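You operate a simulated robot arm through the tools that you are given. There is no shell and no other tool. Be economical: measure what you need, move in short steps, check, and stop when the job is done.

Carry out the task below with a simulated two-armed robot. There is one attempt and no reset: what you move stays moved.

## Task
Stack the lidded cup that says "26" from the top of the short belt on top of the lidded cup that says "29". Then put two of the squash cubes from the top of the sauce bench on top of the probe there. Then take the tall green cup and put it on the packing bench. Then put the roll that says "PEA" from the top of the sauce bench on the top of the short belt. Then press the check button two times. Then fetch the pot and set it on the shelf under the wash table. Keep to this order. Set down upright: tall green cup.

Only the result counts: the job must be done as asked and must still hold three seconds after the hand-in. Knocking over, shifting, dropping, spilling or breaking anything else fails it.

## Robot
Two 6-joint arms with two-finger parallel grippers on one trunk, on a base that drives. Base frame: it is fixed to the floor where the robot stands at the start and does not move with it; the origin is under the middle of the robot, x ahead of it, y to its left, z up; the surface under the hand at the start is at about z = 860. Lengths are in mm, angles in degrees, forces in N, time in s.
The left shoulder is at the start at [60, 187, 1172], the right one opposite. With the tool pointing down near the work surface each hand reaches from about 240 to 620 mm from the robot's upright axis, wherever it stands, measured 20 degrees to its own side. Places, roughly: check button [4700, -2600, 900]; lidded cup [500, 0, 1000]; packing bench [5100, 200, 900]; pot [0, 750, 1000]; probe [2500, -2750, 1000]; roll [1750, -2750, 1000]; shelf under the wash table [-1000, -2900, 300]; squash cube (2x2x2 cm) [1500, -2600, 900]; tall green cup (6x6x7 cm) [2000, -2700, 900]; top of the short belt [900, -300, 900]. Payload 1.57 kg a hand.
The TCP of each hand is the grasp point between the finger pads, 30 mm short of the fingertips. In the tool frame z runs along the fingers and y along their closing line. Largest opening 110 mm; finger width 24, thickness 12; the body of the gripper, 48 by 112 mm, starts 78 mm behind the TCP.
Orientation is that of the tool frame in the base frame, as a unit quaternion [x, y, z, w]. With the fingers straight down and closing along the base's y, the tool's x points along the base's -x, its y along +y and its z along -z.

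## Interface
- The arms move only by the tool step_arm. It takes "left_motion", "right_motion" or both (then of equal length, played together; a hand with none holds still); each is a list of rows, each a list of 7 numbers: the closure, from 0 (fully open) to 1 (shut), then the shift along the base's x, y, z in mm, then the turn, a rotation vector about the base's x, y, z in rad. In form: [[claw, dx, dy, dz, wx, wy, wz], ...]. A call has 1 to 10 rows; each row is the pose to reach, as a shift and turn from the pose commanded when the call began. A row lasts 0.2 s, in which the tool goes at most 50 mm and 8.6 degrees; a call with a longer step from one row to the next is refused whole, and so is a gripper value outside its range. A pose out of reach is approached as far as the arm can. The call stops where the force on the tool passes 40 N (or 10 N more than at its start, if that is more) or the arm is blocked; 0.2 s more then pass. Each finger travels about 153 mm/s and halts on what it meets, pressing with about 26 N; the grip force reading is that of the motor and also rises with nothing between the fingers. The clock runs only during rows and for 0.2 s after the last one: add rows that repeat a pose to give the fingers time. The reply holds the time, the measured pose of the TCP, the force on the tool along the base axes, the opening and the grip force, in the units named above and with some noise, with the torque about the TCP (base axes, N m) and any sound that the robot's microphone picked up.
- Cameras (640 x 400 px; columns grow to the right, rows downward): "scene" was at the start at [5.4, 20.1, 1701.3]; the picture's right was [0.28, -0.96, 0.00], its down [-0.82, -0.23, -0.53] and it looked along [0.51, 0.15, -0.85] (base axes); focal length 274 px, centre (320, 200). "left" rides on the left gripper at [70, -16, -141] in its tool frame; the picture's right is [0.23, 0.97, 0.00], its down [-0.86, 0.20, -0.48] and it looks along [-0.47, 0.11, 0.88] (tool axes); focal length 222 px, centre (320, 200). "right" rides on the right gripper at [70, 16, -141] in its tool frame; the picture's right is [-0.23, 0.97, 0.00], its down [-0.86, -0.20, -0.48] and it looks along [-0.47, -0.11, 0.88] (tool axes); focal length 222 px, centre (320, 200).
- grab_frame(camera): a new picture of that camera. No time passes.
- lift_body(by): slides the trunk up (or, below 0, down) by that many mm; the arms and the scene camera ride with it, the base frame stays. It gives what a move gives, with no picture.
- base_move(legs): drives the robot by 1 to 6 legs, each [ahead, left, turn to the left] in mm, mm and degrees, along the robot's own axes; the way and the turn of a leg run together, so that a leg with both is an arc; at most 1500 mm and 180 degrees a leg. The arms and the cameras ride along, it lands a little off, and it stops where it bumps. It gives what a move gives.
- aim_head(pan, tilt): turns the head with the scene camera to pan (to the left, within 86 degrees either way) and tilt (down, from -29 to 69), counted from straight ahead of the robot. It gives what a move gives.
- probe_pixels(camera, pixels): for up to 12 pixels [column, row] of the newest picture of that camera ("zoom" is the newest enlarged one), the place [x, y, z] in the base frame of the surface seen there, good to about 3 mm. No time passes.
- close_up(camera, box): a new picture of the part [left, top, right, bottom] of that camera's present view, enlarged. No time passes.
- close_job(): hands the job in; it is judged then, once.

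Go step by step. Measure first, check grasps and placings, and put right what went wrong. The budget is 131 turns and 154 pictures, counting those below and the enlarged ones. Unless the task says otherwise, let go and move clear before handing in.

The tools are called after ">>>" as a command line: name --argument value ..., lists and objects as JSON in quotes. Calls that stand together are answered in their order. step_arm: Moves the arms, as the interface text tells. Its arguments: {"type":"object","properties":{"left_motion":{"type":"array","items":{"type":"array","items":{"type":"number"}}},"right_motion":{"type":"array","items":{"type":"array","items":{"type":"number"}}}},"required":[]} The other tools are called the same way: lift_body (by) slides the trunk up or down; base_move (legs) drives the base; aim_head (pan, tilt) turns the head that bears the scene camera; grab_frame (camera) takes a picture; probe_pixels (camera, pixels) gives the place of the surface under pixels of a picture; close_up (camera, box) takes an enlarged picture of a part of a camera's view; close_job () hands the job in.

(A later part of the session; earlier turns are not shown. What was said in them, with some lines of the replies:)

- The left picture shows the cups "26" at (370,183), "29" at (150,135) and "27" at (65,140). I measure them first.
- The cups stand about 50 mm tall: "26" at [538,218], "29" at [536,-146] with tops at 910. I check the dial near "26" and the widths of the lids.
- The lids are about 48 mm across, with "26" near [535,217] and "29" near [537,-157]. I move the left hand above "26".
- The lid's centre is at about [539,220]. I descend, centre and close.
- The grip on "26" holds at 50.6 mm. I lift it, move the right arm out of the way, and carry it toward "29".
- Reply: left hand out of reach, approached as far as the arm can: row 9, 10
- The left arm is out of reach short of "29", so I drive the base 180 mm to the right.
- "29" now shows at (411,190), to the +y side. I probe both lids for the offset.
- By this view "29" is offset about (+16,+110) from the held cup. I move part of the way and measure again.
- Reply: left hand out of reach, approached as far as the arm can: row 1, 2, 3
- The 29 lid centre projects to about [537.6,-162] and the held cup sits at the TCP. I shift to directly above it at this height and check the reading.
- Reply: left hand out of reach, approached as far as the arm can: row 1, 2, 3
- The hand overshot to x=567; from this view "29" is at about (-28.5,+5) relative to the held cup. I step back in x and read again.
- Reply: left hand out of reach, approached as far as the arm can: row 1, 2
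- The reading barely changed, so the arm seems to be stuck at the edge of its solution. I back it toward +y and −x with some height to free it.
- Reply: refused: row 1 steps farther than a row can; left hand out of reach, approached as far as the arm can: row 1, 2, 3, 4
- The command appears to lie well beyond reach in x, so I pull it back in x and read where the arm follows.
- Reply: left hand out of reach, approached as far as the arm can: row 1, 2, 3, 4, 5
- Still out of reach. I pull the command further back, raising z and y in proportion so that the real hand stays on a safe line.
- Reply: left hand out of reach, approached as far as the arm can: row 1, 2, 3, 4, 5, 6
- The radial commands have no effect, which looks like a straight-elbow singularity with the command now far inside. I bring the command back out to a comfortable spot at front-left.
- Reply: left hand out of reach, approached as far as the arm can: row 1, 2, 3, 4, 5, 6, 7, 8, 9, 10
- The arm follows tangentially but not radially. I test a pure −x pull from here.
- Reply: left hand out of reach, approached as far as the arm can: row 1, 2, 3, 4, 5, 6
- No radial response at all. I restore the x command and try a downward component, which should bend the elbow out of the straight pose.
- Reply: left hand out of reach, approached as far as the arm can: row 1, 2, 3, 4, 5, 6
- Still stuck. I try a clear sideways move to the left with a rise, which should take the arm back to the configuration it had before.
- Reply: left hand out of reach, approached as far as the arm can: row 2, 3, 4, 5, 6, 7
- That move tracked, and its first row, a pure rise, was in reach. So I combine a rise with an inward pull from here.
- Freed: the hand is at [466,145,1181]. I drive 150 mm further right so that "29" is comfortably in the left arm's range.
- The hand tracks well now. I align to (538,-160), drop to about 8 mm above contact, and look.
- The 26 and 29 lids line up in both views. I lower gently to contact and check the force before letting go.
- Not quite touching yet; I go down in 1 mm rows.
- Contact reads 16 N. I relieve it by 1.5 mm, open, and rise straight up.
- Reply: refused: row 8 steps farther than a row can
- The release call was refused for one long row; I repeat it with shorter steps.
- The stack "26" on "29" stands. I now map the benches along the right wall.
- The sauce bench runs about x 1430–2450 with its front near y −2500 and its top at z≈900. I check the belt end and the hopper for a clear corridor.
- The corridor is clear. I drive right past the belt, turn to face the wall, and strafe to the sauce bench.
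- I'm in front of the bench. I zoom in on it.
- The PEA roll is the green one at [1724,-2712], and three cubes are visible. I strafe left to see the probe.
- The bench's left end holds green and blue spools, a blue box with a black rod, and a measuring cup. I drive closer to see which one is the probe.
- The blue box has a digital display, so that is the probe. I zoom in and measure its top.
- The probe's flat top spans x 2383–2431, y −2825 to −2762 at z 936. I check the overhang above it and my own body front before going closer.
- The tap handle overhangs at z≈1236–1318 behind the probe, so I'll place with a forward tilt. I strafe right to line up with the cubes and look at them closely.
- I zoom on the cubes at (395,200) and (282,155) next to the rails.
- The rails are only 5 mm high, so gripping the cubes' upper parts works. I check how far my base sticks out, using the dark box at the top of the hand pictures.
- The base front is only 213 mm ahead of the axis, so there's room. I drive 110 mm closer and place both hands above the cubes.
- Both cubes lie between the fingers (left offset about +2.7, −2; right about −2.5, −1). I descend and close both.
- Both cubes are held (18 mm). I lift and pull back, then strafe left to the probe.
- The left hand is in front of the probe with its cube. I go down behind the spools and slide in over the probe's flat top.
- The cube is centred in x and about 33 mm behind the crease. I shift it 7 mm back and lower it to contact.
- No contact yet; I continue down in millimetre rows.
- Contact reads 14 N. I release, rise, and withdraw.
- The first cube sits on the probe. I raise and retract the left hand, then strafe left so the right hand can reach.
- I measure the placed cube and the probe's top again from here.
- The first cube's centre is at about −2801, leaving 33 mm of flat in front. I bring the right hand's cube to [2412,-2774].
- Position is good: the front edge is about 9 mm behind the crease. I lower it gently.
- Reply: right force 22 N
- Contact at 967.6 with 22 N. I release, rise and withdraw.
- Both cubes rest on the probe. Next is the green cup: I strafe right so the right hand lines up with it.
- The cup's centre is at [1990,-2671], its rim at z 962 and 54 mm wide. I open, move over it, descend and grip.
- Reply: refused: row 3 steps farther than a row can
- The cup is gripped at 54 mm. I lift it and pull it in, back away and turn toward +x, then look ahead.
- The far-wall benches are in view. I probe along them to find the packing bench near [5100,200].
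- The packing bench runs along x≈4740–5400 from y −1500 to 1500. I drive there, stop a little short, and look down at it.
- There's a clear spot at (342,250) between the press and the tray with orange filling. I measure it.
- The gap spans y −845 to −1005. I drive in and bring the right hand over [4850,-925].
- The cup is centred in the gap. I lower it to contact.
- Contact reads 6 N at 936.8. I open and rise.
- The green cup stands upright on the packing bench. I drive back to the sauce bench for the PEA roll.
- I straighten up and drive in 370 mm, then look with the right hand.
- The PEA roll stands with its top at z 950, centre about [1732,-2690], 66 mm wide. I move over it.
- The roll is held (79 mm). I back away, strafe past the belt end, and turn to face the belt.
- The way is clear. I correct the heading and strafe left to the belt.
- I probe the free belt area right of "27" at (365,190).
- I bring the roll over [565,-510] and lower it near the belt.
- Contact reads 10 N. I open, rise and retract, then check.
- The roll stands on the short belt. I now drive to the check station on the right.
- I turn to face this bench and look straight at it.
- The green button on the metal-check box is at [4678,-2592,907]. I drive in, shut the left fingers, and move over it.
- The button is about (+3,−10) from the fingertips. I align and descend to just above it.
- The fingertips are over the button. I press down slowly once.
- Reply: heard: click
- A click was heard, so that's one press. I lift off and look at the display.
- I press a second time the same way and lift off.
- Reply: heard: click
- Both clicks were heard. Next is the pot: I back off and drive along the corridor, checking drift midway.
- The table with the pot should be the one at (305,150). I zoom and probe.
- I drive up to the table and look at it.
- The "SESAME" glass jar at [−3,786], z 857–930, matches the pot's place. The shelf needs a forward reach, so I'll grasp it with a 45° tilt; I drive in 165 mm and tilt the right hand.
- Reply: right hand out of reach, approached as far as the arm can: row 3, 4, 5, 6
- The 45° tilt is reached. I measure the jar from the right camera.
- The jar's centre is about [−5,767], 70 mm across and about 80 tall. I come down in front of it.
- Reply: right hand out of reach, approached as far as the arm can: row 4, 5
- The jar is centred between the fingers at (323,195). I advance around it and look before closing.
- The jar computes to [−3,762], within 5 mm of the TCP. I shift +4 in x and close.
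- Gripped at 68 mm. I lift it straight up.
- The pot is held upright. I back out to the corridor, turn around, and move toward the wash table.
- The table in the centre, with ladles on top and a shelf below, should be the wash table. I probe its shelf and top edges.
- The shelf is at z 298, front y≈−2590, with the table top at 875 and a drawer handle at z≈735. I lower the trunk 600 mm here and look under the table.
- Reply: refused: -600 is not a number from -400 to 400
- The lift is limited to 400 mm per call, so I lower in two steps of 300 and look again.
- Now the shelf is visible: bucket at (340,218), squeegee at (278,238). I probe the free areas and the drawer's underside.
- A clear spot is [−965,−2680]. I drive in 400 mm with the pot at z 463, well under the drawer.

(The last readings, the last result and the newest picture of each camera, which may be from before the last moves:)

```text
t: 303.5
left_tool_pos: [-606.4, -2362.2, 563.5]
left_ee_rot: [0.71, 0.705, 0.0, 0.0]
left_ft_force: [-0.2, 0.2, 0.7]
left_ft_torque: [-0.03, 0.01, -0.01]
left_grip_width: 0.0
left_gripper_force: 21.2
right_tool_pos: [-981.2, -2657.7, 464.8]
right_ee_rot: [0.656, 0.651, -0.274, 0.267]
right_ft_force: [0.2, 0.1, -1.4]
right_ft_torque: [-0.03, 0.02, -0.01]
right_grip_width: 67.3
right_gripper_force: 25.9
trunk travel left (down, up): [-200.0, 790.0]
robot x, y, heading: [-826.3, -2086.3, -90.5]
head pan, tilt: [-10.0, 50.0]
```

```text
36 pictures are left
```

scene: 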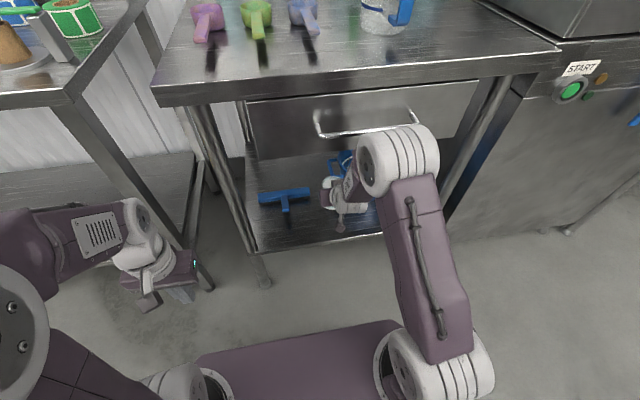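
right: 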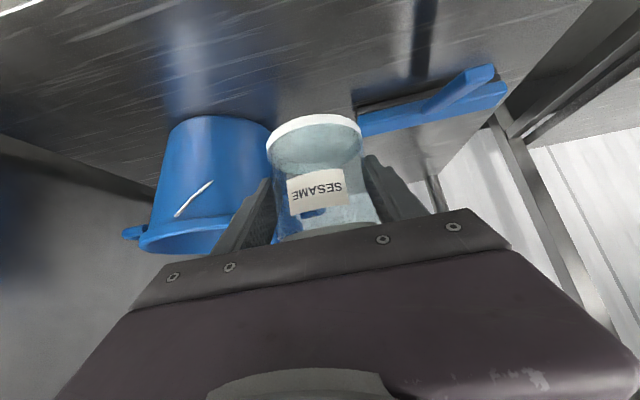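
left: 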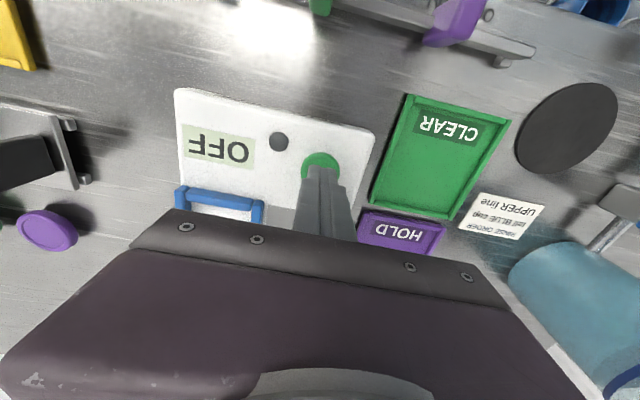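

The bucket and squeegee clear the pot. I shift +15 mm in x, then lower with the trunk so the elbow drops too.

>>> step_arm --right_motion '[[0.6, 8, -3, 0, 0, 0, 0], [0.6, 15, -6, 0, 0, 0, 0]]'

>>> lift_body --by -105

>>> grab_frame --camera "right"

>>> grab_frame --camera "scene"

```text
t: 304.1
left_tool_pos: [-605.8, -2363.3, 563.2]
left_ee_rot: [0.711, 0.704, 0.0, 0.0]
left_ft_force: [-0.1, -0.3, 0.2]
left_ft_torque: [-0.02, -0.01, 0.01]
left_grip_width: 0.1
left_gripper_force: 21.2
right_tool_pos: [-968.5, -2665.0, 464.2]
right_ee_rot: [0.657, 0.65, -0.273, 0.268]
right_ft_force: [0.3, -0.1, -0.7]
right_ft_torque: [0.02, -0.04, -0.02]
right_grip_width: 67.3
right_gripper_force: 26.5
trunk travel left (down, up): [-200.0, 790.0]
robot x, y, heading: [-822.9, -2088.4, -90.2]
head pan, tilt: [-10.0, 50.0]
```

```text
t: 305.5
left_tool_pos: [-604.8, -2363.3, 457.2]
left_ee_rot: [0.71, 0.705, 0.001, 0.0]
left_ft_force: [0.2, -0.3, 0.1]
left_ft_torque: [0.02, -0.01, -0.06]
left_grip_width: 0.0
left_gripper_force: 21.2
right_tool_pos: [-966.8, -2664.6, 357.7]
right_ee_rot: [0.656, 0.651, -0.273, 0.267]
right_ft_force: [-0.2, -0.7, -0.9]
right_ft_torque: [0.0, 0.0, 0.02]
right_grip_width: 67.6
right_gripper_force: 25.8
trunk travel left (down, up): [-95.0, 895.0]
robot x, y, heading: [-825.1, -2092.8, -90.6]
head pan, tilt: [-10.0, 50.0]
```

```text
35 pictures are left
```

right: 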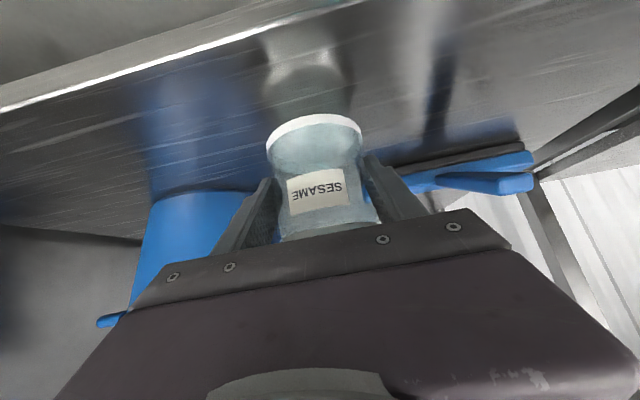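

```text
34 pictures are left
```

scene: 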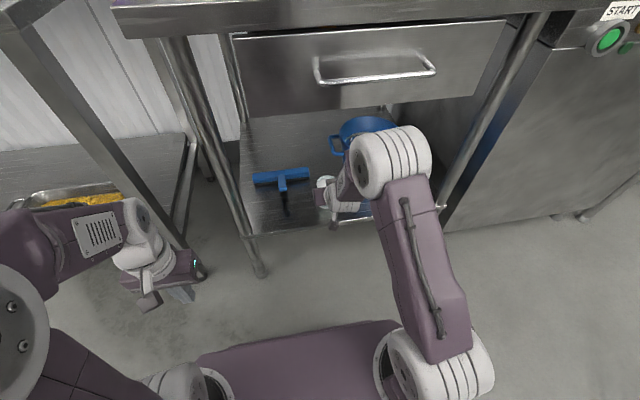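

Clear. I lower toward the shelf in small rows.

>>> step_arm --right_motion '[[0.6, 0, 0, -8, 0, 0, 0], [0.6, 0, 0, -11, 0, 0, 0], [0.6, 0, 0, -13, 0, 0, 0], [0.6, 0, 0, -14, 0, 0, 0], [0.6, 0, 0, -15, 0, 0, 0]]'

```text
t: 306.7
left_tool_pos: [-605.3, -2362.9, 458.8]
left_ee_rot: [0.71, 0.704, -0.001, 0.0]
left_ft_force: [0.6, 0.0, 0.8]
left_ft_torque: [0.01, 0.0, -0.01]
left_grip_width: 0.3
left_gripper_force: 20.8
right_tool_pos: [-967.8, -2664.4, 342.5]
right_ee_rot: [0.657, 0.651, -0.273, 0.266]
right_ft_force: [-0.5, -0.9, 0.1]
right_ft_torque: [0.01, -0.02, -0.01]
right_grip_width: 67.6
right_gripper_force: 26.3
trunk travel left (down, up): [-95.0, 895.0]
robot x, y, heading: [-823.2, -2088.4, -90.4]
head pan, tilt: [-10.0, 50.0]
```

>>> step_arm --right_motion '[[0.6, 0, 0, -1, 0, 0, 0], [0.6, 0, 0, -2, 0, 0, 0], [0.6, 0, 0, -3, 0, 0, 0]]'

>>> close_up --camera "right" --box '[200, 40, 440, 240]'

```text
t: 307.5
left_tool_pos: [-605.2, -2363.0, 457.0]
left_ee_rot: [0.711, 0.704, -0.001, 0.001]
left_ft_force: [0.0, -0.1, -1.3]
left_ft_torque: [0.02, 0.01, 0.03]
left_grip_width: 0.1
left_gripper_force: 21.1
right_tool_pos: [-967.5, -2664.0, 342.8]
right_ee_rot: [0.656, 0.65, -0.274, 0.269]
right_ft_force: [-1.5, 2.3, 11.0]
right_ft_torque: [0.28, -0.23, 0.07]
right_grip_width: 67.5
right_gripper_force: 25.7
trunk travel left (down, up): [-95.0, 895.0]
robot x, y, heading: [-823.6, -2090.2, -90.4]
head pan, tilt: [-10.0, 50.0]
```

```text
2.00 times, centred on (320, 140) of right
```

zoom: 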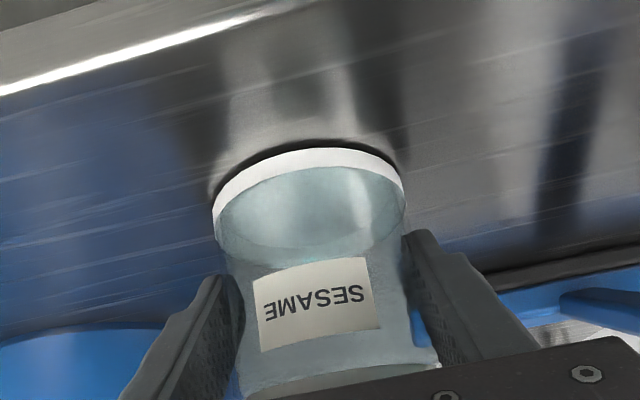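

Contact reads 11 N and the pot sits flat. I open the fingers and check before backing off.

>>> step_arm --right_motion '[[0.35, 0, 0, 0.5, 0, 0, 0], [0.15, 0, 0, 0.5, 0, 0, 0], [0, 0, 0, 0.5, 0, 0, 0], [0, 0, 0, 0.5, 0, 0, 0], [0, 0, 25, 2, 0, 0, 0], [0, 0, 55, 4, 0, 0, 0]]'

>>> grab_frame --camera "right"

```text
t: 308.9
left_tool_pos: [-606.0, -2364.3, 458.5]
left_ee_rot: [0.711, 0.704, 0.0, 0.0]
left_ft_force: [-0.7, 0.0, -0.3]
left_ft_torque: [-0.03, 0.02, 0.02]
left_grip_width: 0.0
left_gripper_force: 21.5
right_tool_pos: [-967.2, -2608.4, 344.0]
right_ee_rot: [0.656, 0.651, -0.272, 0.267]
right_ft_force: [-0.8, -0.5, 0.4]
right_ft_torque: [-0.03, 0.03, -0.02]
right_grip_width: 110.1
right_gripper_force: 0.1
trunk travel left (down, up): [-95.0, 895.0]
robot x, y, heading: [-822.7, -2089.0, -90.3]
head pan, tilt: [-10.0, 50.0]
```

```text
32 pictures are left
```

right: 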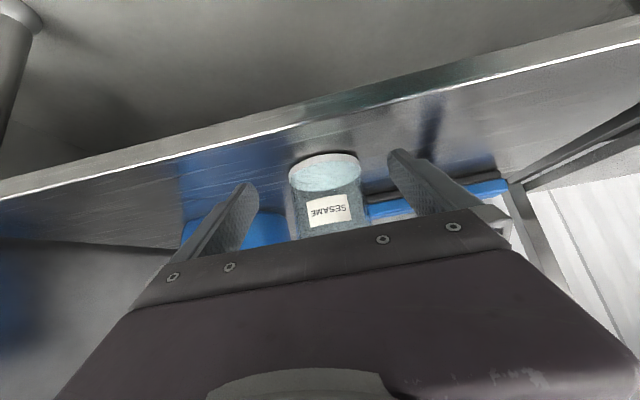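

The pot stands on the shelf, clear of the open fingers. I back the base away and check.

>>> base_move --legs '[[-350, 0, 0]]'

>>> aim_head --pan -10 --tilt 35

>>> close_up --camera "scene" --box '[200, 100, 440, 300]'

```text
t: 311.2
left_tool_pos: [-603.2, -2006.0, 458.2]
left_ee_rot: [0.709, 0.705, 0.0, 0.0]
left_ft_force: [-0.2, 0.5, -0.2]
left_ft_torque: [0.03, -0.01, 0.01]
left_grip_width: 0.0
left_gripper_force: 21.2
right_tool_pos: [-963.9, -2252.6, 343.5]
right_ee_rot: [0.656, 0.65, -0.274, 0.267]
right_ft_force: [-0.7, 0.2, 0.1]
right_ft_torque: [-0.01, 0.0, -0.01]
right_grip_width: 110.0
right_gripper_force: 0.1
trunk travel left (down, up): [-95.0, 895.0]
robot x, y, heading: [-820.9, -1733.0, -90.5]
head pan, tilt: [-10.0, 50.0]
```

```text
t: 312.0
left_tool_pos: [-602.6, -2007.7, 458.7]
left_ee_rot: [0.71, 0.704, 0.0, -0.001]
left_ft_force: [0.6, -0.6, -0.5]
left_ft_torque: [0.02, -0.02, 0.01]
left_grip_width: 0.0
left_gripper_force: 22.0
right_tool_pos: [-964.1, -2252.2, 343.8]
right_ee_rot: [0.656, 0.651, -0.273, 0.267]
right_ft_force: [-0.4, -0.5, 1.0]
right_ft_torque: [-0.02, 0.03, 0.0]
right_grip_width: 110.0
right_gripper_force: 0.1
trunk travel left (down, up): [-95.0, 895.0]
robot x, y, heading: [-818.3, -1733.3, -90.5]
head pan, tilt: [-10.0, 35.0]
```

```text
2.00 times, centred on (320, 200) of scene
```

zoom: 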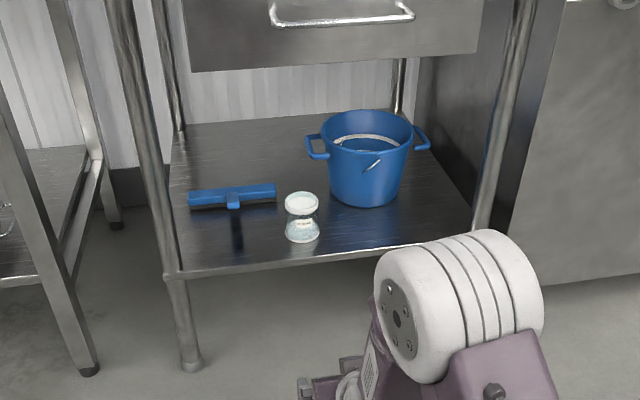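

The pot stands upright on the shelf under the wash table at (302,217) of the enlarged picture, and both hands are clear, so I hand in.

>>> close_job

```text
The job is handed in.
```

I did all six steps in order and handed the job in:
- Cup "26" is stacked on cup "29".
- Two squash cubes are on top of the probe.
- The tall green cup stands upright on the packing bench.
- The PEA roll is on the short belt.
- The check button was pressed twice, with a click heard each time.
- The pot is on the shelf under the wash table. I took the jar labelled "SESAME" to be the pot, because it matched the listed position.
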